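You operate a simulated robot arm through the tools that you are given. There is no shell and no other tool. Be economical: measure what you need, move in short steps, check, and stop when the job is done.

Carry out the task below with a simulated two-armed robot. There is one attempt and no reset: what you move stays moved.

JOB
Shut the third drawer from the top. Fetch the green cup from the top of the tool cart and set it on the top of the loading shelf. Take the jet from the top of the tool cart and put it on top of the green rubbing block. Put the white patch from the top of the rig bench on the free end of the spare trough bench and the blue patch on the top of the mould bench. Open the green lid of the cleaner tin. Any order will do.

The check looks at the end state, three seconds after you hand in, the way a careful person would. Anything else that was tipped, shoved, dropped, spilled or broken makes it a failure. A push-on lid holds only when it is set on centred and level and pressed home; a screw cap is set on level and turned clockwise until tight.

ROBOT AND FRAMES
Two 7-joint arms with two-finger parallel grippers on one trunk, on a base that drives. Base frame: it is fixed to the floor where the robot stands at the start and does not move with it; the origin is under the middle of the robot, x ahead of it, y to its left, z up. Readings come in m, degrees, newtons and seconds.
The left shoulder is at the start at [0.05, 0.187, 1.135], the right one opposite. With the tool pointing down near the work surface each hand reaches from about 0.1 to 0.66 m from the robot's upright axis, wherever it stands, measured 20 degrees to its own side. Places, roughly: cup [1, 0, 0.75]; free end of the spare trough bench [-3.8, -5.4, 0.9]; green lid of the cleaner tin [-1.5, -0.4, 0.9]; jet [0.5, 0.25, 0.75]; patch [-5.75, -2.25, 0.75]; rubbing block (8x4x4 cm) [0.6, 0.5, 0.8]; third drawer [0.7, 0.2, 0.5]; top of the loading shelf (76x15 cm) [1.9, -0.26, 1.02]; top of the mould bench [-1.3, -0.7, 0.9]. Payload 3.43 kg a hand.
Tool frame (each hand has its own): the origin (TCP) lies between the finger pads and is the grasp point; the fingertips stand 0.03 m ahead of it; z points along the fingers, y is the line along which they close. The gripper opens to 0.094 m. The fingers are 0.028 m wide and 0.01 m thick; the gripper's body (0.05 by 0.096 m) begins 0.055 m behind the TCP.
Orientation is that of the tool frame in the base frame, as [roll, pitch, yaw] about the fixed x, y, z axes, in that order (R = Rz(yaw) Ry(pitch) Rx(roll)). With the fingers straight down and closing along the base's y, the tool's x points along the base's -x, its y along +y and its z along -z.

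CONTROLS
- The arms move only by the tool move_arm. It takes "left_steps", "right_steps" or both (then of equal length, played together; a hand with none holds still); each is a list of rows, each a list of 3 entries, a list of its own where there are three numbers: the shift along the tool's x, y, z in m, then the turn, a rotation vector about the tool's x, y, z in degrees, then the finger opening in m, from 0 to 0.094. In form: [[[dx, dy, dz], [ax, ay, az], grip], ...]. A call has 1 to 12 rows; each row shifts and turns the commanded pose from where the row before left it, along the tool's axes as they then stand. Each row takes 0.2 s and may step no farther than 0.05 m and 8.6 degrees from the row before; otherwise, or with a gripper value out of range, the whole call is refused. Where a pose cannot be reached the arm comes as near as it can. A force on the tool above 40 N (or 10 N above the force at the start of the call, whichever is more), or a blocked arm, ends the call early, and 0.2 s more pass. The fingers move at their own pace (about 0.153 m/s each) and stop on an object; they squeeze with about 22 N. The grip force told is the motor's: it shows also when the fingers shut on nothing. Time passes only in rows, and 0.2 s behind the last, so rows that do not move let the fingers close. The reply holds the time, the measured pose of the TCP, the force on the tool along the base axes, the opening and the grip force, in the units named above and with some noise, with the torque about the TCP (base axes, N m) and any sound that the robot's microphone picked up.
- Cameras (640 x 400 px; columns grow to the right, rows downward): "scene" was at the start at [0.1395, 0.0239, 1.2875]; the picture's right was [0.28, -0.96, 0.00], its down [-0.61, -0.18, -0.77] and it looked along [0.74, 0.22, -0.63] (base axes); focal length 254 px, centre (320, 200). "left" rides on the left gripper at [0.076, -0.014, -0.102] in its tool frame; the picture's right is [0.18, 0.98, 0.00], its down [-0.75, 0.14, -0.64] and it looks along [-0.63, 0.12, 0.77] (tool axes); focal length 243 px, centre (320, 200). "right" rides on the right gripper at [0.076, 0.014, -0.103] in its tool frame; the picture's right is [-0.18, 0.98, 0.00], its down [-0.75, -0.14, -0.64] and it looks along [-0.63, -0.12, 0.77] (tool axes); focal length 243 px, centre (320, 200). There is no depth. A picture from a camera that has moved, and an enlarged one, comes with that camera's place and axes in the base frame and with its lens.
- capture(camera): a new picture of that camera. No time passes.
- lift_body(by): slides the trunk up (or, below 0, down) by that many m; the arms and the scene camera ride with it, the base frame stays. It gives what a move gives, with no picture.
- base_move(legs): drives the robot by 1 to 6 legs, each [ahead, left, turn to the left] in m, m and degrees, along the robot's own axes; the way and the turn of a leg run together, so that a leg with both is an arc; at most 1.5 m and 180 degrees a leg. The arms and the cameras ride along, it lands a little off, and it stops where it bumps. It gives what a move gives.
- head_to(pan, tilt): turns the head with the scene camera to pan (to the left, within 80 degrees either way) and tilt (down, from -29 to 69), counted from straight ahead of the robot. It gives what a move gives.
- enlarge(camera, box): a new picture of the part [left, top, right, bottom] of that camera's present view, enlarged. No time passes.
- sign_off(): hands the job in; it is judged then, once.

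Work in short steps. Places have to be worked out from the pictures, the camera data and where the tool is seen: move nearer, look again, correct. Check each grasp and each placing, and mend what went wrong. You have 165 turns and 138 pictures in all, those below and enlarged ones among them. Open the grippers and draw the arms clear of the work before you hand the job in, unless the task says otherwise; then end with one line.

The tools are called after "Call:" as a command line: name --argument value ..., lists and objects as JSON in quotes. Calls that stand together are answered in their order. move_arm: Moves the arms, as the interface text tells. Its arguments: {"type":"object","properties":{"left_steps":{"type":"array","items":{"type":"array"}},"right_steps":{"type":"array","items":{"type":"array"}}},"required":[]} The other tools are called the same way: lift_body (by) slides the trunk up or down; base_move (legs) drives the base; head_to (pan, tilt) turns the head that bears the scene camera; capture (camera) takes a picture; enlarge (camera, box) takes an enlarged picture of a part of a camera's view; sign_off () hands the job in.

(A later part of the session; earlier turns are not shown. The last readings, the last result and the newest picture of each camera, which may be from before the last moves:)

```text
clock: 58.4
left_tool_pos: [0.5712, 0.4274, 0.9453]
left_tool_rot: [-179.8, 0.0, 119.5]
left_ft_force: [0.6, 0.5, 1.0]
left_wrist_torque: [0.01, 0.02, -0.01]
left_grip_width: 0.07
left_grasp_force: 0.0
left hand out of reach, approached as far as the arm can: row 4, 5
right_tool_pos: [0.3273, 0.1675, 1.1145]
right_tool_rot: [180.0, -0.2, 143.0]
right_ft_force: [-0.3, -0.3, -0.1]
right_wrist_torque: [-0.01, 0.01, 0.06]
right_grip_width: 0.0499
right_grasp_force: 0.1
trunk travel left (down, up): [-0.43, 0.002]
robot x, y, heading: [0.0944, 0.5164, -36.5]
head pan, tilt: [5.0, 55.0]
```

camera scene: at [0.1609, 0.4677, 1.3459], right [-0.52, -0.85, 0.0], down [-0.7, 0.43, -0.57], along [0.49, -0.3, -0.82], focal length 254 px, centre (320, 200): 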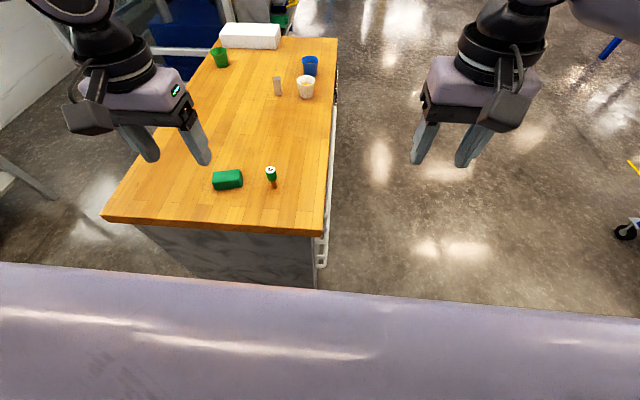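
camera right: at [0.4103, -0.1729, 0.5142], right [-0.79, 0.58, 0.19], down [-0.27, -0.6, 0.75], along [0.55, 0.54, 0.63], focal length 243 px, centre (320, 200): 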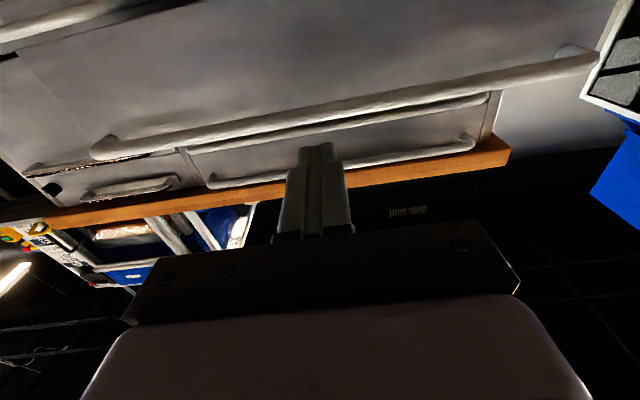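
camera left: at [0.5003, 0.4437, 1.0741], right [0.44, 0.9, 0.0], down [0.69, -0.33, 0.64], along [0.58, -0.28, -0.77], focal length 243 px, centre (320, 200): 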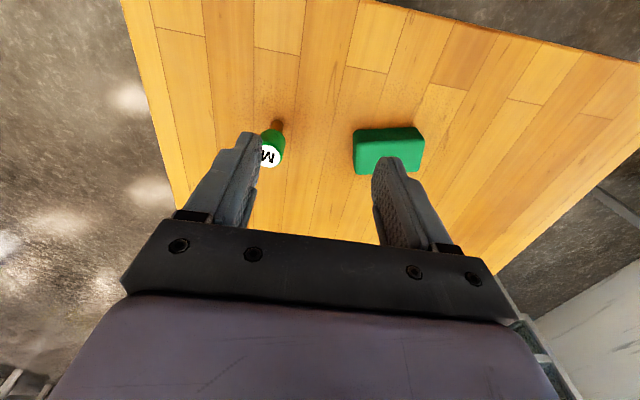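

No real gain; try the opposite yaw.

Call:
move_arm --left_steps '[[[0, 0, -0.03], [0, 0, -8], 0.07], [[0, 0, 0], [0, 0, -8], 0.07], [[0, 0, 0], [0, 0, -8], 0.07], [[0, 0, 0], [0, 0, -8], 0.07], [[0, 0, 0], [0, 0, -8], 0.07], [[0, 0, 0], [0, 0, -8], 0.07], [[0, 0, 0.02], [0, 0, 0], 0.07], [[0, 0, 0.02], [0, 0, 0], 0.07]]'

Call:
head_to --pan 35 --tilt 20

Call:
capture --camera "scene"

```text
clock: 60.2
left_tool_pos: [0.5745, 0.4314, 0.9391]
left_tool_rot: [-179.9, 0.1, 167.6]
left_ft_force: [0.1, -0.7, 0.6]
left_wrist_torque: [-0.01, -0.01, 0.02]
left_grip_width: 0.0701
left_grasp_force: 0.1
left hand out of reach, approached as far as the arm can: row 8
right_tool_pos: [0.3272, 0.1679, 1.1145]
right_tool_rot: [-180.0, -0.2, 143.0]
right_ft_force: [-0.1, -1.0, 1.4]
right_wrist_torque: [-0.01, -0.02, 0.02]
right_grip_width: 0.05
right_grasp_force: 0.1
trunk travel left (down, up): [-0.43, 0.002]
robot x, y, heading: [0.0888, 0.5119, -36.5]
head pan, tilt: [5.0, 55.0]
```

```text
clock: 61.2
left_tool_pos: [0.5737, 0.4308, 0.9389]
left_tool_rot: [-179.8, 0.0, 167.5]
left_ft_force: [-1.2, -0.6, -0.7]
left_wrist_torque: [-0.02, 0.02, -0.03]
left_grip_width: 0.0703
left_grasp_force: 0.1
right_tool_pos: [0.3277, 0.1681, 1.113]
right_tool_rot: [-179.9, -0.1, 143.0]
right_ft_force: [0.2, 0.7, -0.2]
right_wrist_torque: [0.0, -0.05, 0.0]
right_grip_width: 0.0502
right_grasp_force: 0.1
trunk travel left (down, up): [-0.43, 0.002]
robot x, y, heading: [0.0922, 0.5122, -36.9]
head pan, tilt: [35.0, 20.0]
```

```text
108 pictures are left
camera scene: at [0.2314, 0.474, 1.3979], right [-0.03, -1.0, 0.0], down [-0.34, 0.01, -0.94], along [0.94, -0.03, -0.34], focal length 254 px, centre (320, 200)
```

scene: 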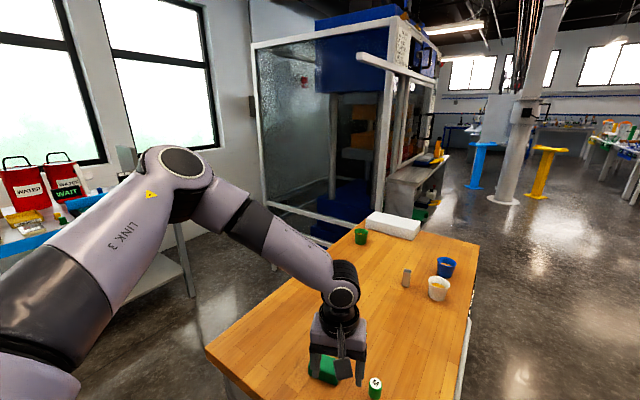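

Forearm/wrist straightening seems the limit; a lower shoulder should help. Raise the hand relative to the body, then lower the trunk 0.2.

Call:
move_arm --left_steps '[[[0, 0, -0.04], [0, 0, 8], 0.07], [[0, 0, -0.04], [0, 0, 8], 0.07], [[0, 0, -0.04], [0, 0, 8], 0.07], [[0, 0, -0.04], [0, 0, 0], 0.07], [[0, 0, -0.04], [0, 0, 0], 0.07]]'

Call:
lift_body --by -0.2

Call:
head_to --pan 5 --tilt 55

```text
clock: 62.4
left_tool_pos: [0.5688, 0.4324, 1.1411]
left_tool_rot: [-179.9, 0.0, 143.6]
left_ft_force: [0.3, -0.2, -0.6]
left_wrist_torque: [0.0, 0.01, -0.03]
left_grip_width: 0.07
left_grasp_force: 0.1
right_tool_pos: [0.3274, 0.168, 1.1134]
right_tool_rot: [-180.0, -0.3, 143.0]
right_ft_force: [-0.8, 0.5, -0.2]
right_wrist_torque: [0.0, 0.0, 0.01]
right_grip_width: 0.0496
right_grasp_force: 0.0
trunk travel left (down, up): [-0.43, 0.002]
robot x, y, heading: [0.0929, 0.5137, -36.5]
head pan, tilt: [35.0, 20.0]
```

```text
clock: 64.6
left_tool_pos: [0.5707, 0.4319, 0.9406]
left_tool_rot: [-179.9, 0.1, 143.5]
left_ft_force: [-0.1, -0.2, -0.6]
left_wrist_torque: [-0.01, -0.01, 0.02]
left_grip_width: 0.0699
left_grasp_force: 0.1
right_tool_pos: [0.3276, 0.1683, 0.914]
right_tool_rot: [180.0, -0.1, 143.1]
right_ft_force: [-0.2, -0.4, -1.1]
right_wrist_torque: [0.01, 0.04, 0.0]
right_grip_width: 0.0501
right_grasp_force: 0.1
trunk travel left (down, up): [-0.23, 0.202]
robot x, y, heading: [0.0903, 0.5104, -36.7]
head pan, tilt: [35.0, 20.0]
```

```text
clock: 65.6
left_tool_pos: [0.5701, 0.4314, 0.9405]
left_tool_rot: [-179.9, -0.1, 143.5]
left_ft_force: [0.1, -0.3, -0.4]
left_wrist_torque: [0.02, 0.02, 0.02]
left_grip_width: 0.0699
left_grasp_force: 0.1
right_tool_pos: [0.3267, 0.1681, 0.9144]
right_tool_rot: [179.9, -0.3, 143.0]
right_ft_force: [-0.4, 0.9, 0.1]
right_wrist_torque: [0.03, -0.01, 0.0]
right_grip_width: 0.0502
right_grasp_force: 0.0
trunk travel left (down, up): [-0.23, 0.202]
robot x, y, heading: [0.093, 0.5132, -36.7]
head pan, tilt: [5.0, 55.0]
```

Now shift to directly over the jet (0.051 forward, 0.061 right).

Call:
move_arm --left_steps '[[[-0.017, -0.0203, 0], [0, 0, 0], 0.07], [[-0.017, -0.0203, 0], [0, 0, 0], 0.07], [[-0.017, -0.0203, 0], [0, 0, 0], 0.07]]'

Call:
capture --camera "left"

Call:
enlarge --camera "scene" --box '[190, 90, 350, 190]'

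```text
clock: 66.4
left_tool_pos: [0.5742, 0.3713, 0.9393]
left_tool_rot: [180.0, 0.0, 143.6]
left_ft_force: [-0.2, -0.6, 0.8]
left_wrist_torque: [-0.02, -0.01, 0.02]
left_grip_width: 0.0699
left_grasp_force: 0.0
left hand out of reach, approached as far as the arm can: row 3
right_tool_pos: [0.3262, 0.1683, 0.9156]
right_tool_rot: [-180.0, -0.3, 143.0]
right_ft_force: [-1.0, 0.3, 0.2]
right_wrist_torque: [-0.04, -0.06, -0.01]
right_grip_width: 0.05
right_grasp_force: 0.0
trunk travel left (down, up): [-0.23, 0.202]
robot x, y, heading: [0.0886, 0.5122, -36.7]
head pan, tilt: [5.0, 55.0]
```

```text
107 pictures are left
camera left: at [0.5047, 0.4049, 1.0417], right [0.43, 0.9, 0.0], down [0.69, -0.33, 0.64], along [0.58, -0.28, -0.77], focal length 243 px, centre (320, 200)
```

left: 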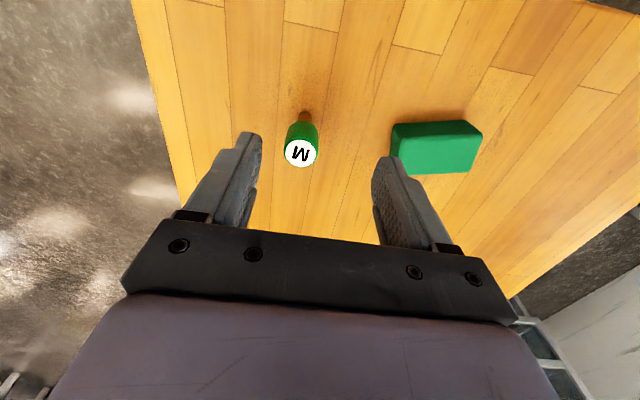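

```text
4.00 times, centred on (270, 140) of scene
camera zoom: at [0.1993, 0.4392, 1.146], right [-0.52, -0.85, 0.0], down [-0.7, 0.43, -0.57], along [0.49, -0.3, -0.82], focal length 1016 px, centre (520, 440)
```

zoom: 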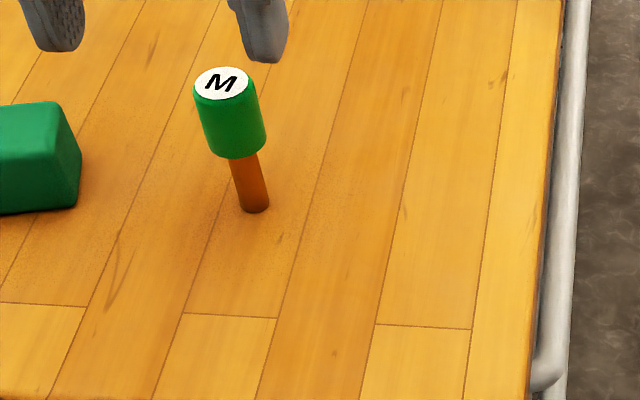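

Arm limits again; rather than stretch the arm, use the base: drive 4 cm forward and 1.5 cm right.

Call:
base_move --legs '[[0.04, -0.015, 0]]'

Call:
capture --camera "left"

```text
clock: 67.3
left_tool_pos: [0.5971, 0.3339, 0.94]
left_tool_rot: [-179.9, 0.1, 143.5]
left_ft_force: [0.3, 0.4, 0.6]
left_wrist_torque: [0.05, -0.04, -0.01]
left_grip_width: 0.0698
left_grasp_force: 0.0
right_tool_pos: [0.3496, 0.1324, 0.9138]
right_tool_rot: [-179.9, -0.2, 142.9]
right_ft_force: [0.3, 0.0, 0.1]
right_wrist_torque: [-0.01, 0.01, -0.01]
right_grip_width: 0.0499
right_grasp_force: 0.0
trunk travel left (down, up): [-0.23, 0.202]
robot x, y, heading: [0.1134, 0.4748, -36.6]
head pan, tilt: [5.0, 55.0]
```

```text
105 pictures are left
camera left: at [0.5283, 0.3689, 1.0414], right [0.44, 0.9, 0.0], down [0.69, -0.33, 0.64], along [0.58, -0.28, -0.77], focal length 243 px, centre (320, 200)
```

left: 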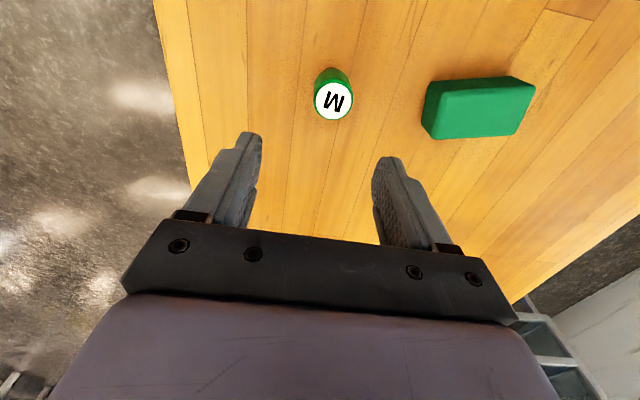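

Jet top at (0.577, 0.354): pull back 2.8 cm, then descend to grasp height z≈0.868.

Call:
move_arm --left_steps '[[[0.028, 0.004, 0], [0, 0, 0], 0.07], [[0, 0, 0.025], [0, 0, 0], 0.07], [[0, 0, 0.025], [0, 0, 0], 0.07], [[0, 0, 0.02], [0, 0, 0], 0.07]]'

Call:
capture --camera "left"

Call:
enlarge --camera "scene" --box '[190, 90, 350, 190]'

```text
clock: 68.3
left_tool_pos: [0.5792, 0.3554, 0.8695]
left_tool_rot: [-179.9, 0.0, 143.5]
left_ft_force: [0.9, 0.6, 0.0]
left_wrist_torque: [0.02, 0.01, -0.01]
left_grip_width: 0.0699
left_grasp_force: 0.1
right_tool_pos: [0.3501, 0.1335, 0.9137]
right_tool_rot: [-179.9, -0.2, 142.9]
right_ft_force: [-0.6, 0.3, -0.8]
right_wrist_torque: [-0.02, 0.01, -0.01]
right_grip_width: 0.0499
right_grasp_force: 0.0
trunk travel left (down, up): [-0.23, 0.202]
robot x, y, heading: [0.1136, 0.4782, -36.6]
head pan, tilt: [5.0, 55.0]
```

```text
104 pictures are left
camera left: at [0.5091, 0.3892, 0.9708], right [0.44, 0.9, 0.0], down [0.69, -0.33, 0.64], along [0.58, -0.28, -0.77], focal length 243 px, centre (320, 200)
```

left: 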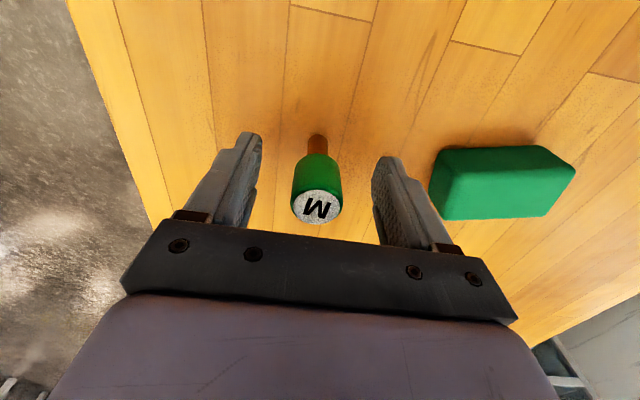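

```text
4.00 times, centred on (270, 140) of scene
camera zoom: at [0.223, 0.4034, 1.1459], right [-0.52, -0.85, 0.0], down [-0.7, 0.43, -0.57], along [0.49, -0.3, -0.82], focal length 1016 px, centre (520, 440)
```

zoom: 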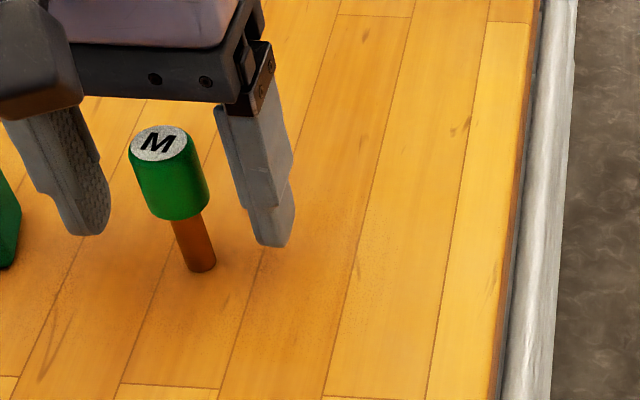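

The jet's head is centred between the pads. Close gently, then lift 8 cm.

Call:
move_arm --left_steps '[[[0.003, 0, 0], [0, 0, 0], 0.04], [[0, 0, 0], [0, 0, 0], 0.015], [[0, 0, 0], [0, 0, 0], 0.015], [[0, 0, 0], [0, 0, 0], 0.015], [[0, 0, -0.02], [0, 0, 0], 0.015], [[0, 0, -0.03], [0, 0, 0], 0.015], [[0, 0, -0.03], [0, 0, 0], 0.015]]'

Call:
capture --camera "left"

Call:
capture --camera "scene"

```text
clock: 69.9
left_tool_pos: [0.5712, 0.3587, 0.9493]
left_tool_rot: [-179.9, 0.0, 143.4]
left_ft_force: [-0.2, -0.3, -0.2]
left_wrist_torque: [-0.04, 0.0, -0.01]
left_grip_width: 0.025
left_grasp_force: 21.8
right_tool_pos: [0.351, 0.1319, 0.9129]
right_tool_rot: [-180.0, -0.2, 143.0]
right_ft_force: [0.3, -0.8, -0.3]
right_wrist_torque: [0.01, -0.04, 0.0]
right_grip_width: 0.05
right_grasp_force: 0.1
trunk travel left (down, up): [-0.23, 0.202]
robot x, y, heading: [0.1157, 0.477, -36.7]
head pan, tilt: [5.0, 55.0]
```

```text
102 pictures are left
camera left: at [0.5017, 0.393, 1.0509], right [0.44, 0.9, 0.0], down [0.69, -0.33, 0.64], along [0.58, -0.28, -0.77], focal length 243 px, centre (320, 200)
```

left: 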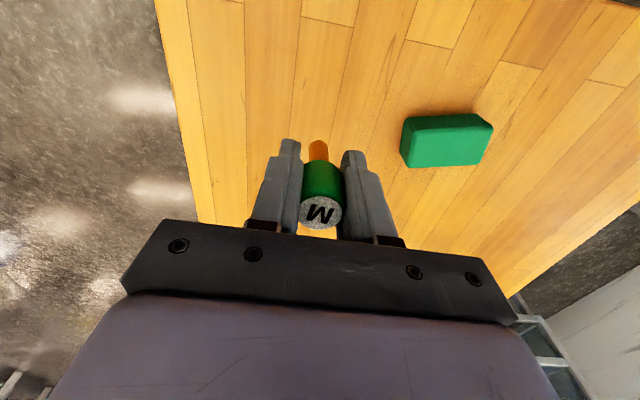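

```text
101 pictures are left
camera scene: at [0.2229, 0.4034, 1.1459], right [-0.52, -0.85, 0.0], down [-0.7, 0.43, -0.57], along [0.49, -0.3, -0.82], focal length 254 px, centre (320, 200)
```

scene: 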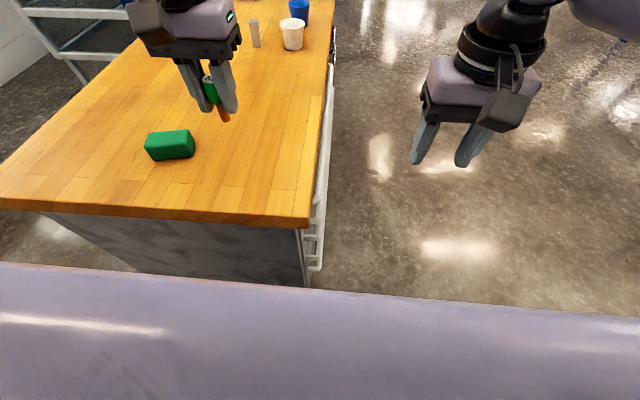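

Jet held upright. Block centre ≈(0.64, 0.447): shift left 0.109 m.

Call:
move_arm --left_steps '[[[0, 0.037, 0], [0, 0, 0], 0.015], [[0, 0.036, 0], [0, 0, 0], 0.015], [[-0.001, 0.036, 0], [0, 0, 0], 0.015]]'

Call:
capture --camera "left"

Call:
enlarge --camera "scene" --box '[110, 60, 270, 170]'

```text
clock: 70.7
left_tool_pos: [0.6367, 0.4459, 0.9491]
left_tool_rot: [-179.9, 0.0, 143.4]
left_ft_force: [0.2, -0.1, -0.8]
left_wrist_torque: [-0.02, -0.01, 0.02]
left_grip_width: 0.0251
left_grasp_force: 21.6
right_tool_pos: [0.35, 0.1323, 0.9142]
right_tool_rot: [-179.8, -0.2, 142.9]
right_ft_force: [0.0, 0.6, 0.2]
right_wrist_torque: [0.03, 0.02, -0.02]
right_grip_width: 0.0499
right_grasp_force: 0.1
trunk travel left (down, up): [-0.23, 0.202]
robot x, y, heading: [0.1164, 0.4766, -36.6]
head pan, tilt: [5.0, 55.0]
```

```text
100 pictures are left
camera left: at [0.5676, 0.4795, 1.0509], right [0.44, 0.9, 0.0], down [0.69, -0.33, 0.64], along [0.58, -0.28, -0.77], focal length 243 px, centre (320, 200)
```

left: 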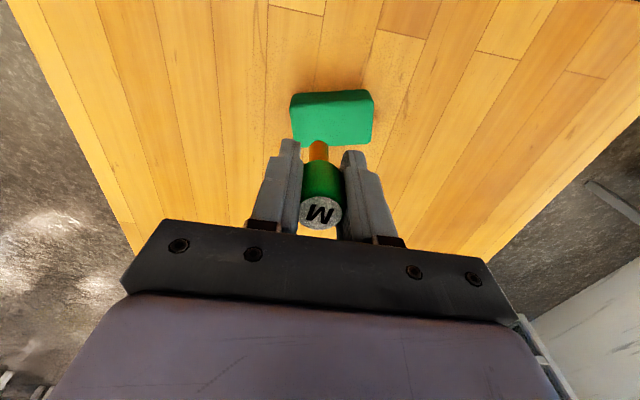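

```text
3.64 times, centred on (190, 115) of scene
camera zoom: at [0.2231, 0.4036, 1.1459], right [-0.52, -0.85, 0.0], down [-0.7, 0.43, -0.57], along [0.49, -0.3, -0.82], focal length 923 px, centre (793, 509)
```

zoom: 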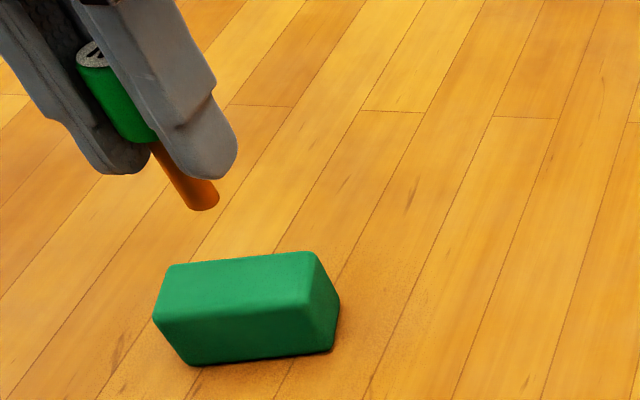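

Block lies a few mm further left. Adjust and descend near contact.

Call:
move_arm --left_steps '[[[0.003, 0.006, 0], [0, 0, 0], 0.015], [[0, 0, 0.018], [0, 0, 0], 0.015], [[0, 0, 0.016], [0, 0, 0], 0.015]]'

Call:
enlarge --camera "left" --box '[240, 60, 420, 240]'

Call:
enlarge --camera "scene" --box '[110, 60, 270, 170]'

```text
clock: 71.5
left_tool_pos: [0.6397, 0.4507, 0.9154]
left_tool_rot: [-179.8, 0.1, 143.5]
left_ft_force: [-0.6, 0.2, 0.4]
left_wrist_torque: [0.01, 0.03, 0.03]
left_grip_width: 0.0251
left_grasp_force: 21.8
right_tool_pos: [0.3509, 0.133, 0.9129]
right_tool_rot: [179.9, -0.2, 142.8]
right_ft_force: [-0.9, -0.6, 0.9]
right_wrist_torque: [0.05, 0.04, -0.01]
right_grip_width: 0.05
right_grasp_force: 0.1
trunk travel left (down, up): [-0.23, 0.202]
robot x, y, heading: [0.1185, 0.4768, -36.7]
head pan, tilt: [5.0, 55.0]
```

```text
2.22 times, centred on (330, 150) of left
camera zoom: at [0.5707, 0.4841, 1.0169], right [0.44, 0.9, 0.0], down [0.69, -0.33, 0.64], along [0.58, -0.28, -0.77], focal length 539 px, centre (298, 311)
```

zoom: 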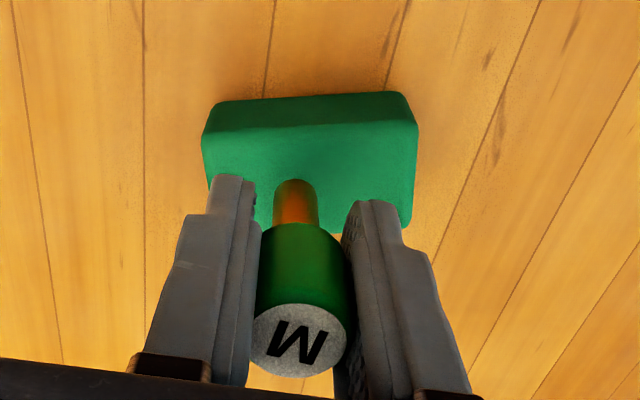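

```text
3.64 times, centred on (190, 115) of scene
camera zoom: at [0.2231, 0.4034, 1.1459], right [-0.52, -0.85, 0.0], down [-0.7, 0.43, -0.57], along [0.49, -0.3, -0.82], focal length 923 px, centre (793, 509)
```

zoom: 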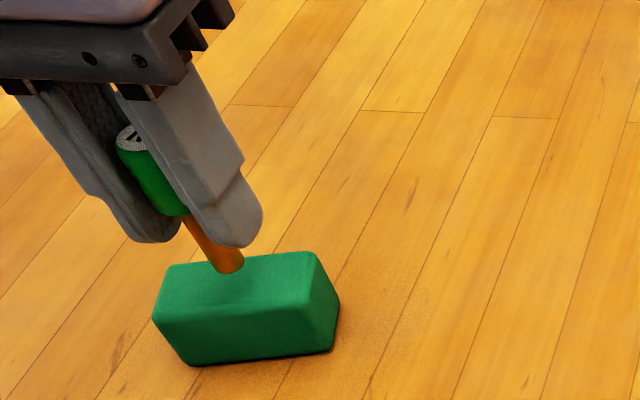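

Nearly centred; nudge 3 mm back and 4 mm left, then lower to contact.

Call:
move_arm --left_steps '[[[0.003, 0.004, 0], [0, 0, 0], 0.015], [[0, 0, 0.003], [0, 0, 0], 0.015], [[0, 0, 0.003], [0, 0, 0], 0.015]]'

Call:
enlarge --camera "scene" --box '[130, 80, 230, 160]'

```text
clock: 72.3
left_tool_pos: [0.6411, 0.4538, 0.9091]
left_tool_rot: [-180.0, 0.1, 143.4]
left_ft_force: [-1.2, 0.1, 0.2]
left_wrist_torque: [0.01, -0.01, 0.01]
left_grip_width: 0.0253
left_grasp_force: 22.0
right_tool_pos: [0.3517, 0.1324, 0.9142]
right_tool_rot: [180.0, -0.1, 142.9]
right_ft_force: [0.6, -0.4, -0.3]
right_wrist_torque: [-0.01, -0.03, -0.04]
right_grip_width: 0.0503
right_grasp_force: 0.1
trunk travel left (down, up): [-0.23, 0.202]
robot x, y, heading: [0.111, 0.4759, -36.6]
head pan, tilt: [5.0, 55.0]
```

```text
5.00 times, centred on (180, 120) of scene
camera zoom: at [0.2231, 0.4034, 1.1459], right [-0.52, -0.85, 0.0], down [-0.7, 0.43, -0.57], along [0.49, -0.3, -0.82], focal length 1269 px, centre (1020, 600)
```

zoom: 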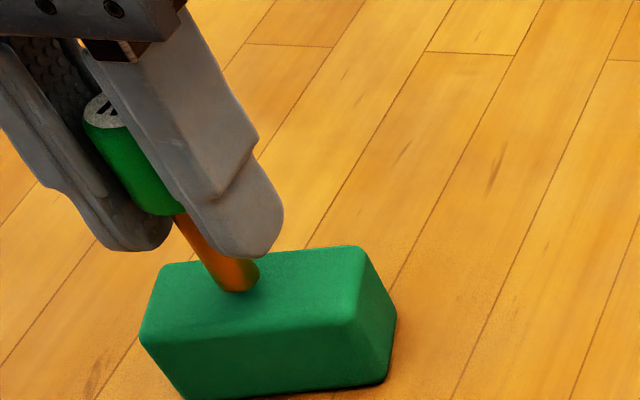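

Close to contact; go 1.5 mm steps watching force.

Call:
move_arm --left_steps '[[[0, 0, 0.0015], [0, 0, 0], 0.015], [[0, 0, 0.0015], [0, 0, 0], 0.015]]'

Call:
enlarge --camera "scene" --box '[130, 80, 230, 160]'

```text
clock: 72.9
left_tool_pos: [0.6429, 0.455, 0.906]
left_tool_rot: [-179.9, 0.2, 143.5]
left_ft_force: [-0.2, 0.0, -0.8]
left_wrist_torque: [0.01, -0.05, 0.0]
left_grip_width: 0.025
left_grasp_force: 21.7
right_tool_pos: [0.3499, 0.1329, 0.914]
right_tool_rot: [179.9, -0.3, 142.9]
right_ft_force: [0.0, 0.8, 0.4]
right_wrist_torque: [0.0, 0.02, 0.02]
right_grip_width: 0.0497
right_grasp_force: 0.2
trunk travel left (down, up): [-0.23, 0.202]
robot x, y, heading: [0.1152, 0.4729, -36.6]
head pan, tilt: [5.0, 55.0]
```

```text
5.00 times, centred on (180, 120) of scene
camera zoom: at [0.223, 0.4034, 1.1459], right [-0.52, -0.85, 0.0], down [-0.7, 0.43, -0.57], along [0.49, -0.3, -0.82], focal length 1269 px, centre (1020, 600)
```

zoom: 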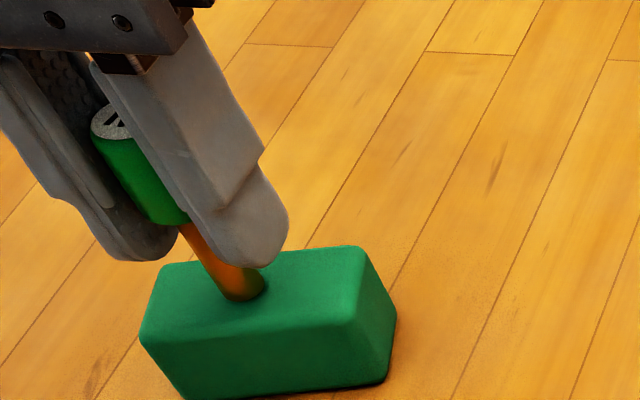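

Still descending freely with no force; continue.

Call:
move_arm --left_steps '[[[0.001, 0, 0.0015], [0, 0, 0], 0.015], [[0.001, 0, 0.0015], [0, 0, 0], 0.015]]'

Call:
enlarge --camera "scene" --box '[130, 80, 230, 160]'

```text
clock: 73.5
left_tool_pos: [0.6401, 0.4552, 0.9042]
left_tool_rot: [-179.9, 0.3, 143.5]
left_ft_force: [-0.2, -0.1, 4.7]
left_wrist_torque: [-0.04, 0.0, 0.03]
left_grip_width: 0.025
left_grasp_force: 21.7
right_tool_pos: [0.3507, 0.1326, 0.9148]
right_tool_rot: [179.9, -0.2, 142.9]
right_ft_force: [0.4, 1.2, -0.1]
right_wrist_torque: [-0.04, -0.02, 0.01]
right_grip_width: 0.0497
right_grasp_force: 0.1
trunk travel left (down, up): [-0.23, 0.202]
robot x, y, heading: [0.1145, 0.4773, -36.9]
head pan, tilt: [5.0, 55.0]
```

```text
5.00 times, centred on (180, 120) of scene
camera zoom: at [0.2227, 0.4034, 1.146], right [-0.52, -0.85, 0.0], down [-0.7, 0.43, -0.57], along [0.49, -0.3, -0.82], focal length 1269 px, centre (1020, 600)
```

zoom: 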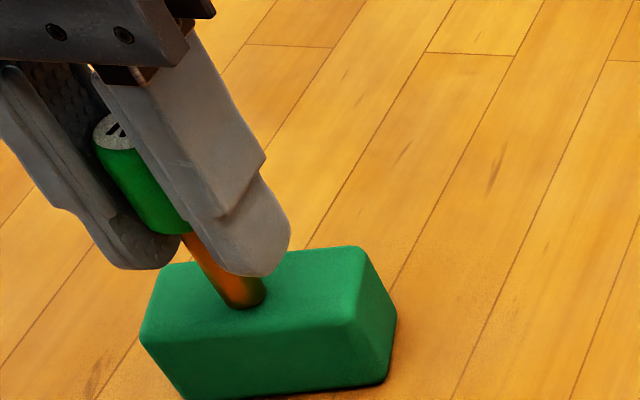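

Contact (4.7 N). Open gradually, then rise straight up.

Call:
move_arm --left_steps '[[[0, 0, 0], [0, 0, 0], 0.03], [[0, 0, 0], [0, 0, 0], 0.045], [[0, 0, 0], [0, 0, 0], 0.06], [[0, 0, 0], [0, 0, 0], 0.06], [[0, 0, -0.03], [0, 0, 0], 0.06], [[0, 0, -0.04], [0, 0, 0], 0.06], [[0, 0, -0.04], [0, 0, 0], 0.06], [[0, 0, -0.04], [0, 0, 0], 0.06]]'

Call:
enlarge --camera "scene" --box '[100, 60, 260, 170]'

Call:
capture --camera "left"

```text
clock: 75.3
left_tool_pos: [0.6404, 0.4584, 1.0541]
left_tool_rot: [-179.9, 0.1, 143.5]
left_ft_force: [-0.9, -0.1, -0.2]
left_wrist_torque: [0.02, -0.02, -0.01]
left_grip_width: 0.0601
left_grasp_force: 0.0
right_tool_pos: [0.3512, 0.133, 0.915]
right_tool_rot: [179.9, -0.2, 142.8]
right_ft_force: [0.0, -1.0, -0.1]
right_wrist_torque: [-0.03, 0.01, -0.01]
right_grip_width: 0.0501
right_grasp_force: 0.0
trunk travel left (down, up): [-0.23, 0.202]
robot x, y, heading: [0.113, 0.4773, -36.4]
head pan, tilt: [5.0, 55.0]
```

```text
3.64 times, centred on (180, 115) of scene
camera zoom: at [0.2229, 0.4034, 1.1459], right [-0.52, -0.85, 0.0], down [-0.7, 0.43, -0.57], along [0.49, -0.3, -0.82], focal length 923 px, centre (829, 509)
```

zoom: 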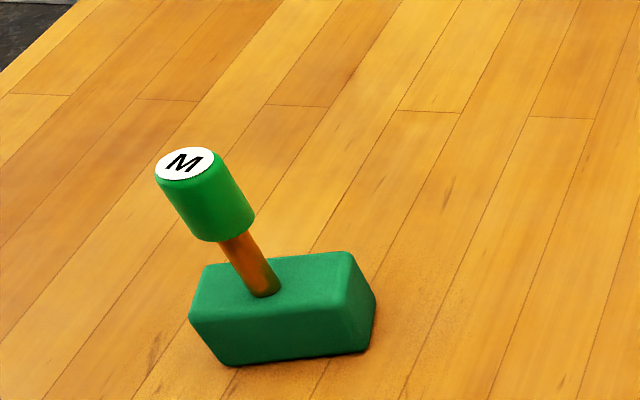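

```text
92 pictures are left
camera left: at [0.5712, 0.4923, 1.156], right [0.44, 0.9, 0.0], down [0.69, -0.33, 0.64], along [0.58, -0.28, -0.77], focal length 243 px, centre (320, 200)
```

left: 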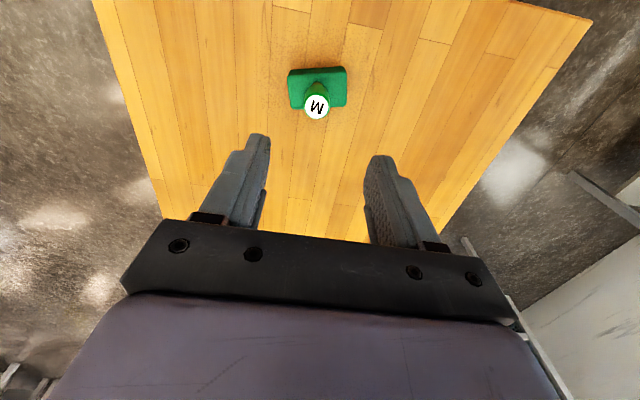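

Jet stands on the block. Now survey the cup, cart's far end and loading shelf: raise trunk and look.

Call:
lift_body --by 0.2

Call:
head_to --pan 15 --tilt 25

Call:
capture --camera "scene"

```text
clock: 77.5
left_tool_pos: [0.6403, 0.4583, 1.2528]
left_tool_rot: [-179.9, 0.1, 143.5]
left_ft_force: [0.6, 0.3, -0.1]
left_wrist_torque: [0.03, -0.01, -0.01]
left_grip_width: 0.0601
left_grasp_force: 0.0
right_tool_pos: [0.3505, 0.1328, 1.1128]
right_tool_rot: [-179.9, -0.2, 142.8]
right_ft_force: [0.0, 0.7, -0.4]
right_wrist_torque: [0.02, -0.02, 0.04]
right_grip_width: 0.0503
right_grasp_force: 0.1
trunk travel left (down, up): [-0.43, 0.002]
robot x, y, heading: [0.1174, 0.4781, -36.6]
head pan, tilt: [5.0, 55.0]
```

```text
clock: 78.4
left_tool_pos: [0.6409, 0.4593, 1.2543]
left_tool_rot: [-180.0, 0.1, 143.5]
left_ft_force: [0.0, 0.2, 0.2]
left_wrist_torque: [0.01, 0.0, -0.03]
left_grip_width: 0.0602
left_grasp_force: 0.1
right_tool_pos: [0.35, 0.1333, 1.1136]
right_tool_rot: [-180.0, -0.2, 142.9]
right_ft_force: [-0.3, -0.1, -0.3]
right_wrist_torque: [-0.02, -0.02, 0.02]
right_grip_width: 0.0503
right_grasp_force: 0.1
trunk travel left (down, up): [-0.43, 0.002]
robot x, y, heading: [0.112, 0.4771, -36.7]
head pan, tilt: [15.0, 25.0]
```

```text
91 pictures are left
camera scene: at [0.2472, 0.4072, 1.3898], right [-0.37, -0.93, 0.0], down [-0.39, 0.16, -0.91], along [0.84, -0.33, -0.42], focal length 254 px, centre (320, 200)
```

scene: 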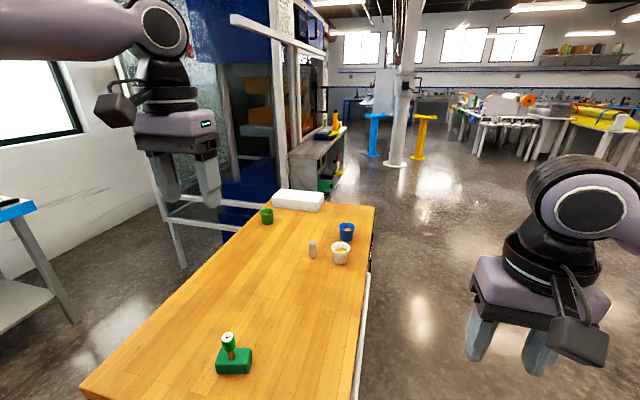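

Enlarge the far region.

Call:
enlarge --camera "scene" --box '[150, 90, 400, 270]'

```text
2.22 times, centred on (275, 180) of scene
camera zoom: at [0.2472, 0.4072, 1.3898], right [-0.37, -0.93, 0.0], down [-0.39, 0.16, -0.91], along [0.84, -0.33, -0.42], focal length 564 px, centre (420, 244)
```

zoom: 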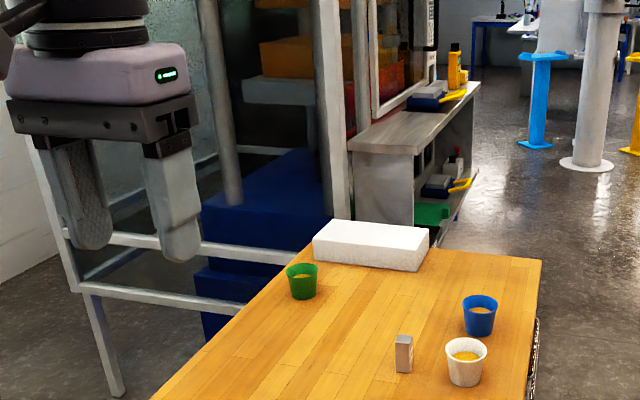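

The cup is near the cart's back edge; there's an ~0.9 m aisle between cart back and the blue bench. Drive to the aisle and turn to face the cart's back.

Call:
base_move --legs '[[0, 1.0, 0], [0, 0, -90]]'

Call:
head_to --pan 50 --tilt 35

Call:
capture --camera "scene"

```text
clock: 87.4
left_tool_pos: [0.708, 0.7483, 1.2544]
left_tool_rot: [-179.9, 0.0, 53.6]
left_ft_force: [0.2, -0.4, -0.1]
left_wrist_torque: [0.0, -0.03, -0.01]
left_grip_width: 0.06
left_grasp_force: 0.1
right_tool_pos: [0.3826, 1.0387, 1.1151]
right_tool_rot: [180.0, -0.1, 53.0]
right_ft_force: [0.2, -0.1, -0.3]
right_wrist_torque: [0.02, -0.02, -0.02]
right_grip_width: 0.0498
right_grasp_force: 0.0
trunk travel left (down, up): [-0.43, 0.002]
robot x, y, heading: [0.7233, 1.2773, -126.5]
head pan, tilt: [15.0, 25.0]
```

```text
clock: 88.4
left_tool_pos: [0.7083, 0.7477, 1.2539]
left_tool_rot: [-179.9, 0.0, 53.7]
left_ft_force: [0.2, -0.5, 0.4]
left_wrist_torque: [0.02, 0.01, -0.01]
left_grip_width: 0.0601
left_grasp_force: 0.1
right_tool_pos: [0.3826, 1.0375, 1.1141]
right_tool_rot: [-179.9, -0.2, 53.0]
right_ft_force: [0.0, 0.4, -0.2]
right_wrist_torque: [-0.03, 0.01, 0.0]
right_grip_width: 0.0501
right_grasp_force: 0.2
trunk travel left (down, up): [-0.43, 0.002]
robot x, y, heading: [0.7242, 1.2723, -126.4]
head pan, tilt: [50.0, 35.0]
```

```text
89 pictures are left
camera scene: at [0.7108, 1.1408, 1.3741], right [-0.97, -0.23, 0.0], down [-0.13, 0.56, -0.82], along [0.19, -0.8, -0.57], focal length 254 px, centre (320, 200)
```

scene: 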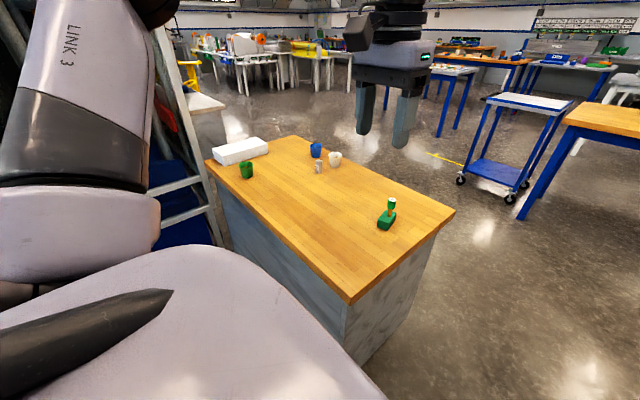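

Cup confirmed near (1.245, 0.265); cell guard is at about 0.6 m beyond. Slide left along the aisle 0.78 m.

Call:
base_move --legs '[[0, 0.4, 0], [0, 0.38, 0]]'

Call:
head_to --pan 15 --tilt 50

Call:
capture --camera "scene"

Call:
capture --camera "left"

```text
clock: 92.9
left_tool_pos: [1.3334, 0.2856, 1.2525]
left_tool_rot: [-179.8, 0.1, 53.8]
left_ft_force: [-0.5, -1.2, 0.2]
left_wrist_torque: [0.02, 0.0, -0.02]
left_grip_width: 0.0599
left_grasp_force: 0.0
right_tool_pos: [1.0052, 0.5753, 1.114]
right_tool_rot: [-180.0, -0.2, 53.2]
right_ft_force: [0.3, -0.2, -0.3]
right_wrist_torque: [-0.02, 0.0, 0.0]
right_grip_width: 0.0501
right_grasp_force: 0.0
trunk travel left (down, up): [-0.43, 0.002]
robot x, y, heading: [1.3481, 0.8107, -126.3]
head pan, tilt: [50.0, 35.0]
```

```text
clock: 93.9
left_tool_pos: [1.331, 0.2882, 1.2535]
left_tool_rot: [-179.8, 0.2, 53.8]
left_ft_force: [0.5, 0.8, -0.7]
left_wrist_torque: [-0.01, -0.01, -0.02]
left_grip_width: 0.0601
left_grasp_force: 0.1
right_tool_pos: [1.0056, 0.5766, 1.1138]
right_tool_rot: [179.9, -0.2, 53.2]
right_ft_force: [0.2, 0.2, -0.2]
right_wrist_torque: [-0.01, 0.01, -0.02]
right_grip_width: 0.0498
right_grasp_force: 0.2
trunk travel left (down, up): [-0.43, 0.002]
robot x, y, heading: [1.3477, 0.8143, -126.3]
head pan, tilt: [15.0, 50.0]
```

```text
88 pictures are left
camera scene: at [1.2841, 0.6937, 1.3524], right [-0.93, 0.36, 0.0], down [0.28, 0.71, -0.64], along [-0.23, -0.6, -0.77], focal length 254 px, centre (320, 200)
```

scene: 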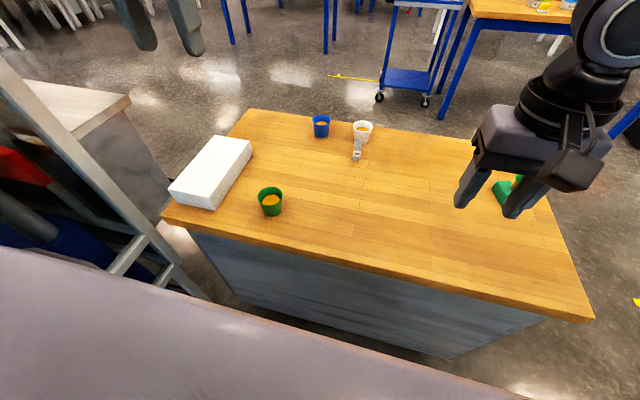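

```text
87 pictures are left
camera left: at [1.3657, 0.357, 1.3555], right [0.9, -0.43, 0.0], down [-0.33, -0.69, 0.64], along [-0.28, -0.58, -0.77], focal length 243 px, centre (320, 200)
```

left: 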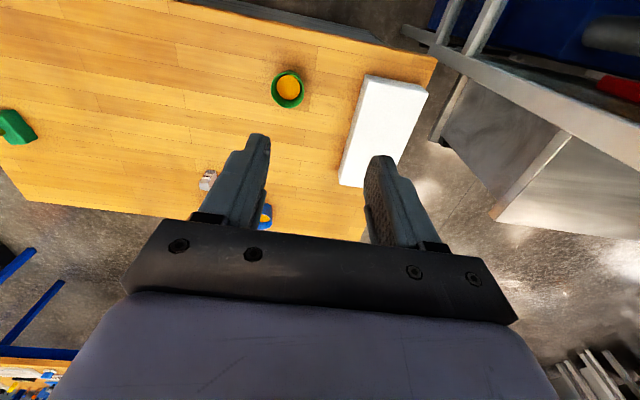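

Cup holds yellow contents, so it must stay level. Enlarge to gauge height and diameter.

Call:
enlarge --camera "scene" --box '[220, 160, 320, 230]'

Call:
enlarge --camera "left" --box '[240, 50, 340, 120]'

```text
5.71 times, centred on (270, 195) of scene
camera zoom: at [1.2841, 0.6937, 1.3524], right [-0.93, 0.36, 0.0], down [0.28, 0.71, -0.64], along [-0.23, -0.6, -0.77], focal length 1451 px, centre (606, 229)
```

zoom: 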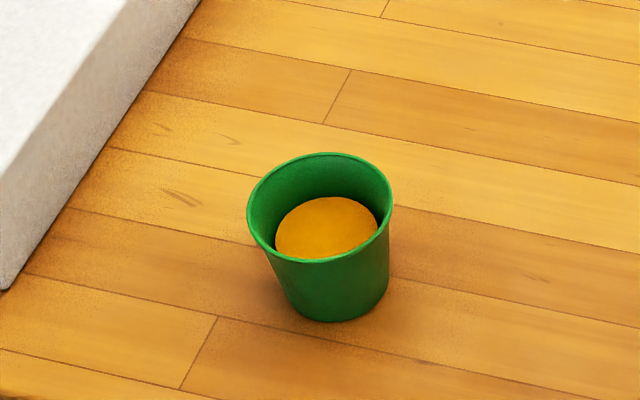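

```text
5.71 times, centred on (290, 85) of left
camera zoom: at [1.3657, 0.357, 1.3555], right [0.9, -0.43, 0.0], down [-0.33, -0.69, 0.64], along [-0.28, -0.58, -0.77], focal length 1386 px, centre (491, 857)
```

zoom: 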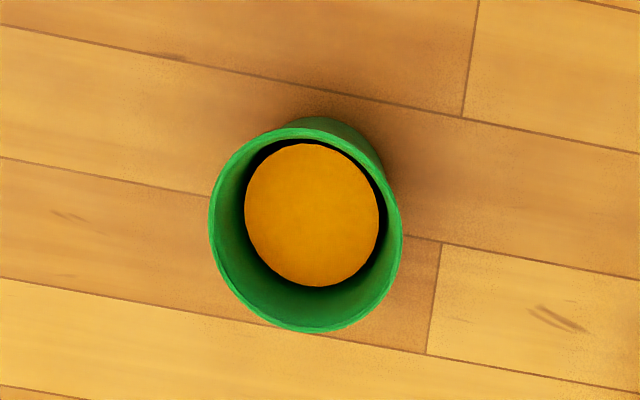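

Cup at (1.254, 0.268), rim z≈0.88, diameter ≈6 cm. Move 6 cm closer, lower the trunk 0.2.

Call:
base_move --legs '[[0.06, 0, 0]]'

Call:
lift_body --by -0.18

Call:
capture --camera "left"

```text
clock: 94.8
left_tool_pos: [1.2959, 0.2393, 1.2531]
left_tool_rot: [-179.9, 0.0, 53.7]
left_ft_force: [-0.8, -1.2, -0.3]
left_wrist_torque: [0.01, 0.01, 0.03]
left_grip_width: 0.0599
left_grasp_force: 0.0
right_tool_pos: [0.9696, 0.53, 1.1139]
right_tool_rot: [-179.9, -0.4, 53.2]
right_ft_force: [0.5, 0.6, 0.0]
right_wrist_torque: [0.05, -0.04, 0.03]
right_grip_width: 0.0501
right_grasp_force: 0.0
trunk travel left (down, up): [-0.43, 0.002]
robot x, y, heading: [1.314, 0.7674, -126.5]
head pan, tilt: [15.0, 50.0]
```

```text
clock: 96.8
left_tool_pos: [1.2962, 0.2401, 1.0726]
left_tool_rot: [-179.9, 0.2, 53.8]
left_ft_force: [0.8, -0.5, 0.3]
left_wrist_torque: [0.02, 0.0, 0.0]
left_grip_width: 0.0602
left_grasp_force: 0.0
right_tool_pos: [0.9697, 0.5304, 0.9339]
right_tool_rot: [-180.0, -0.3, 53.2]
right_ft_force: [0.0, 0.4, -0.4]
right_wrist_torque: [-0.02, -0.01, -0.03]
right_grip_width: 0.0502
right_grasp_force: 0.1
trunk travel left (down, up): [-0.25, 0.182]
robot x, y, heading: [1.3165, 0.7661, -126.2]
head pan, tilt: [15.0, 50.0]
```

```text
84 pictures are left
camera left: at [1.3305, 0.3101, 1.1756], right [0.9, -0.43, 0.0], down [-0.33, -0.69, 0.64], along [-0.28, -0.58, -0.77], focal length 243 px, centre (320, 200)
```

left: 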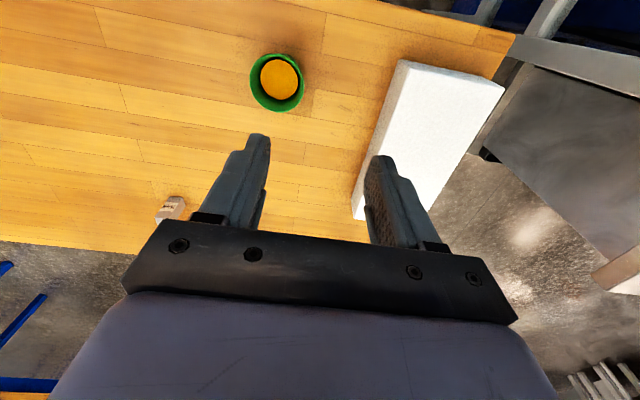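

Shift 4.9 cm right, open wide, and descend most of the way.

Call:
move_arm --left_steps '[[[-0.002, -0.025, 0], [0, 0, 0], 0.094], [[-0.002, -0.024, 0], [0, 0, 0], 0.094], [[0, 0, 0.04], [0, 0, 0], 0.094], [[0, 0, 0.04], [0, 0, 0], 0.094], [[0, 0, 0.04], [0, 0, 0], 0.094]]'

Call:
capture --camera "left"

Call:
enlarge --camera "scene" --box '[180, 100, 360, 230]'

```text
clock: 98.0
left_tool_pos: [1.2549, 0.2612, 0.9527]
left_tool_rot: [-179.8, 0.0, 53.7]
left_ft_force: [1.3, 0.4, -0.1]
left_wrist_torque: [0.0, 0.01, 0.01]
left_grip_width: 0.094
left_grasp_force: 0.1
right_tool_pos: [0.9702, 0.5291, 0.9331]
right_tool_rot: [-179.9, -0.3, 53.2]
right_ft_force: [-0.2, -0.2, -0.2]
right_wrist_torque: [-0.01, 0.0, 0.02]
right_grip_width: 0.0499
right_grasp_force: 0.1
trunk travel left (down, up): [-0.25, 0.182]
robot x, y, heading: [1.3135, 0.7684, -126.3]
head pan, tilt: [15.0, 50.0]
```

```text
83 pictures are left
camera left: at [1.2881, 0.3313, 1.0554], right [0.9, -0.43, 0.0], down [-0.33, -0.69, 0.64], along [-0.28, -0.58, -0.77], focal length 243 px, centre (320, 200)
```

left: 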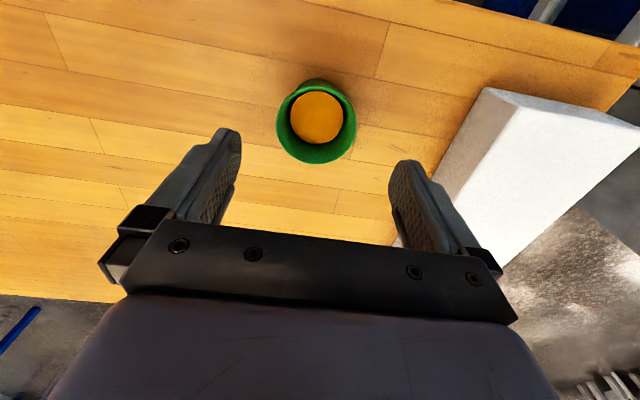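

```text
3.08 times, centred on (270, 165) of scene
camera zoom: at [1.2493, 0.6465, 1.1724], right [-0.93, 0.36, 0.0], down [0.28, 0.71, -0.64], along [-0.23, -0.6, -0.77], focal length 781 px, centre (474, 308)
```

zoom: 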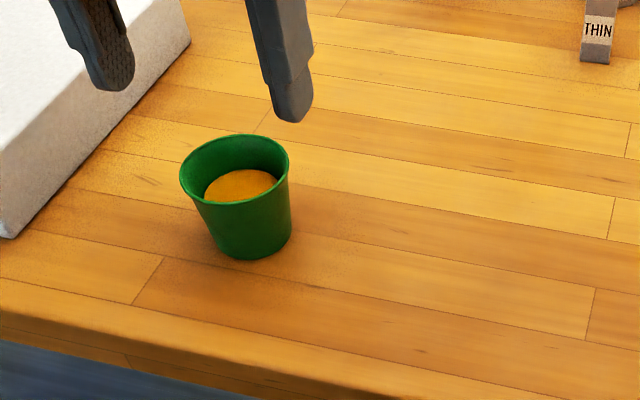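

Cup is centred between the fingers with the foam brick ~9 cm clear. Descend to z≈0.862 and close.

Call:
move_arm --left_steps '[[[0.005, -0.002, 0.03], [0, 0, 0], 0.094], [[0, 0, 0.03], [0, 0, 0], 0.094], [[0, 0, 0.03], [0, 0, 0], 0.094], [[0, 0, 0], [0, 0, 0], 0.07], [[0, 0, 0], [0, 0, 0], 0.045], [[0, 0, 0], [0, 0, 0], 0.045], [[0, 0, 0], [0, 0, 0], 0.045]]'

Call:
capture --camera "left"

Call:
enlarge --camera "scene" --box '[180, 100, 360, 230]'

```text
clock: 99.6
left_tool_pos: [1.2566, 0.27, 0.8645]
left_tool_rot: [-180.0, 0.0, 53.6]
left_ft_force: [0.1, 1.4, -0.5]
left_wrist_torque: [-0.01, 0.0, 0.0]
left_grip_width: 0.066
left_grasp_force: 21.8
right_tool_pos: [0.969, 0.5293, 0.9341]
right_tool_rot: [-179.8, -0.3, 53.3]
right_ft_force: [0.3, 0.0, 0.2]
right_wrist_torque: [-0.05, 0.01, 0.0]
right_grip_width: 0.0504
right_grasp_force: 0.1
trunk travel left (down, up): [-0.25, 0.182]
robot x, y, heading: [1.3108, 0.7655, -126.4]
head pan, tilt: [15.0, 50.0]
```

```text
81 pictures are left
camera left: at [1.2903, 0.3394, 0.9657], right [0.9, -0.43, 0.0], down [-0.33, -0.69, 0.64], along [-0.28, -0.58, -0.77], focal length 243 px, centre (320, 200)
```

left: 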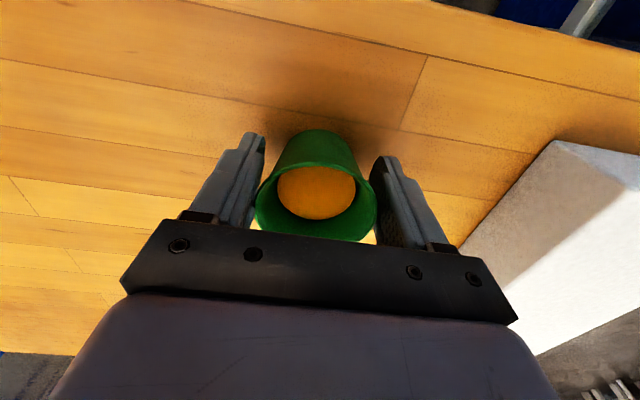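

```text
3.08 times, centred on (270, 165) of scene
camera zoom: at [1.2494, 0.6467, 1.1724], right [-0.93, 0.36, 0.0], down [0.28, 0.71, -0.64], along [-0.23, -0.6, -0.77], focal length 781 px, centre (474, 308)
```

zoom: 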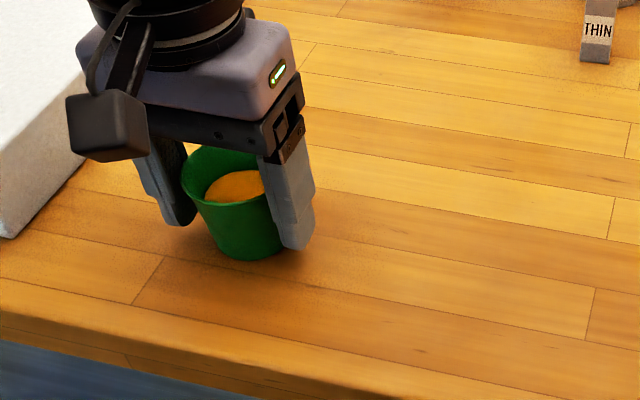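

Cup gripped at the rim. Lift it with the arm and check.

Call:
move_arm --left_steps '[[[0, 0, -0.02], [0, 0, 0], 0.045], [[0, 0, -0.03], [0, 0, 0], 0.045], [[0, 0, -0.03], [0, 0, 0], 0.045], [[0, 0, -0.03], [0, 0, 0], 0.045]]'

Call:
capture --camera "left"

Call:
lift_body --by 0.18

```text
clock: 100.6
left_tool_pos: [1.2563, 0.2691, 0.9731]
left_tool_rot: [-179.9, -0.1, 53.8]
left_ft_force: [0.3, 0.6, -1.2]
left_wrist_torque: [0.03, 0.02, -0.01]
left_grip_width: 0.0665
left_grasp_force: 21.7
right_tool_pos: [0.9704, 0.5292, 0.9334]
right_tool_rot: [180.0, -0.2, 53.2]
right_ft_force: [-0.7, 0.1, 0.1]
right_wrist_torque: [-0.02, 0.0, 0.0]
right_grip_width: 0.05
right_grasp_force: 0.1
trunk travel left (down, up): [-0.25, 0.182]
robot x, y, heading: [1.3118, 0.7636, -126.1]
head pan, tilt: [15.0, 50.0]
```

```text
79 pictures are left
camera left: at [1.29, 0.3391, 1.0757], right [0.9, -0.43, 0.0], down [-0.33, -0.69, 0.64], along [-0.28, -0.58, -0.77], focal length 243 px, centre (320, 200)
```

left: 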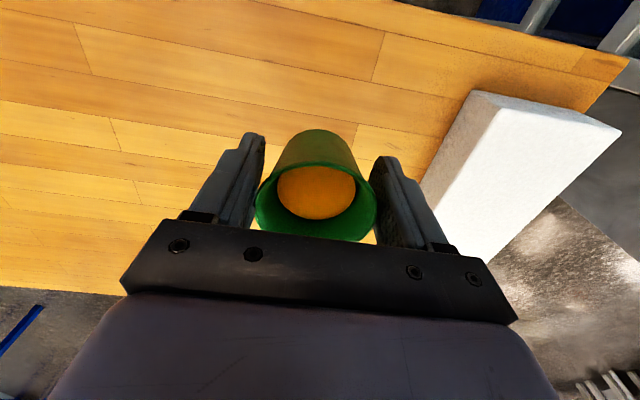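

```text
clock: 102.6
left_tool_pos: [1.2558, 0.2696, 1.1545]
left_tool_rot: [-180.0, 0.0, 53.8]
left_ft_force: [-0.2, -0.2, -0.4]
left_wrist_torque: [0.02, 0.0, -0.01]
left_grip_width: 0.066
left_grasp_force: 21.7
right_tool_pos: [0.9698, 0.5296, 1.1137]
right_tool_rot: [-179.9, -0.2, 53.2]
right_ft_force: [0.0, 0.6, 1.0]
right_wrist_torque: [-0.02, -0.01, 0.0]
right_grip_width: 0.0499
right_grasp_force: 0.1
trunk travel left (down, up): [-0.43, 0.002]
robot x, y, heading: [1.3141, 0.7645, -126.4]
head pan, tilt: [15.0, 50.0]
```

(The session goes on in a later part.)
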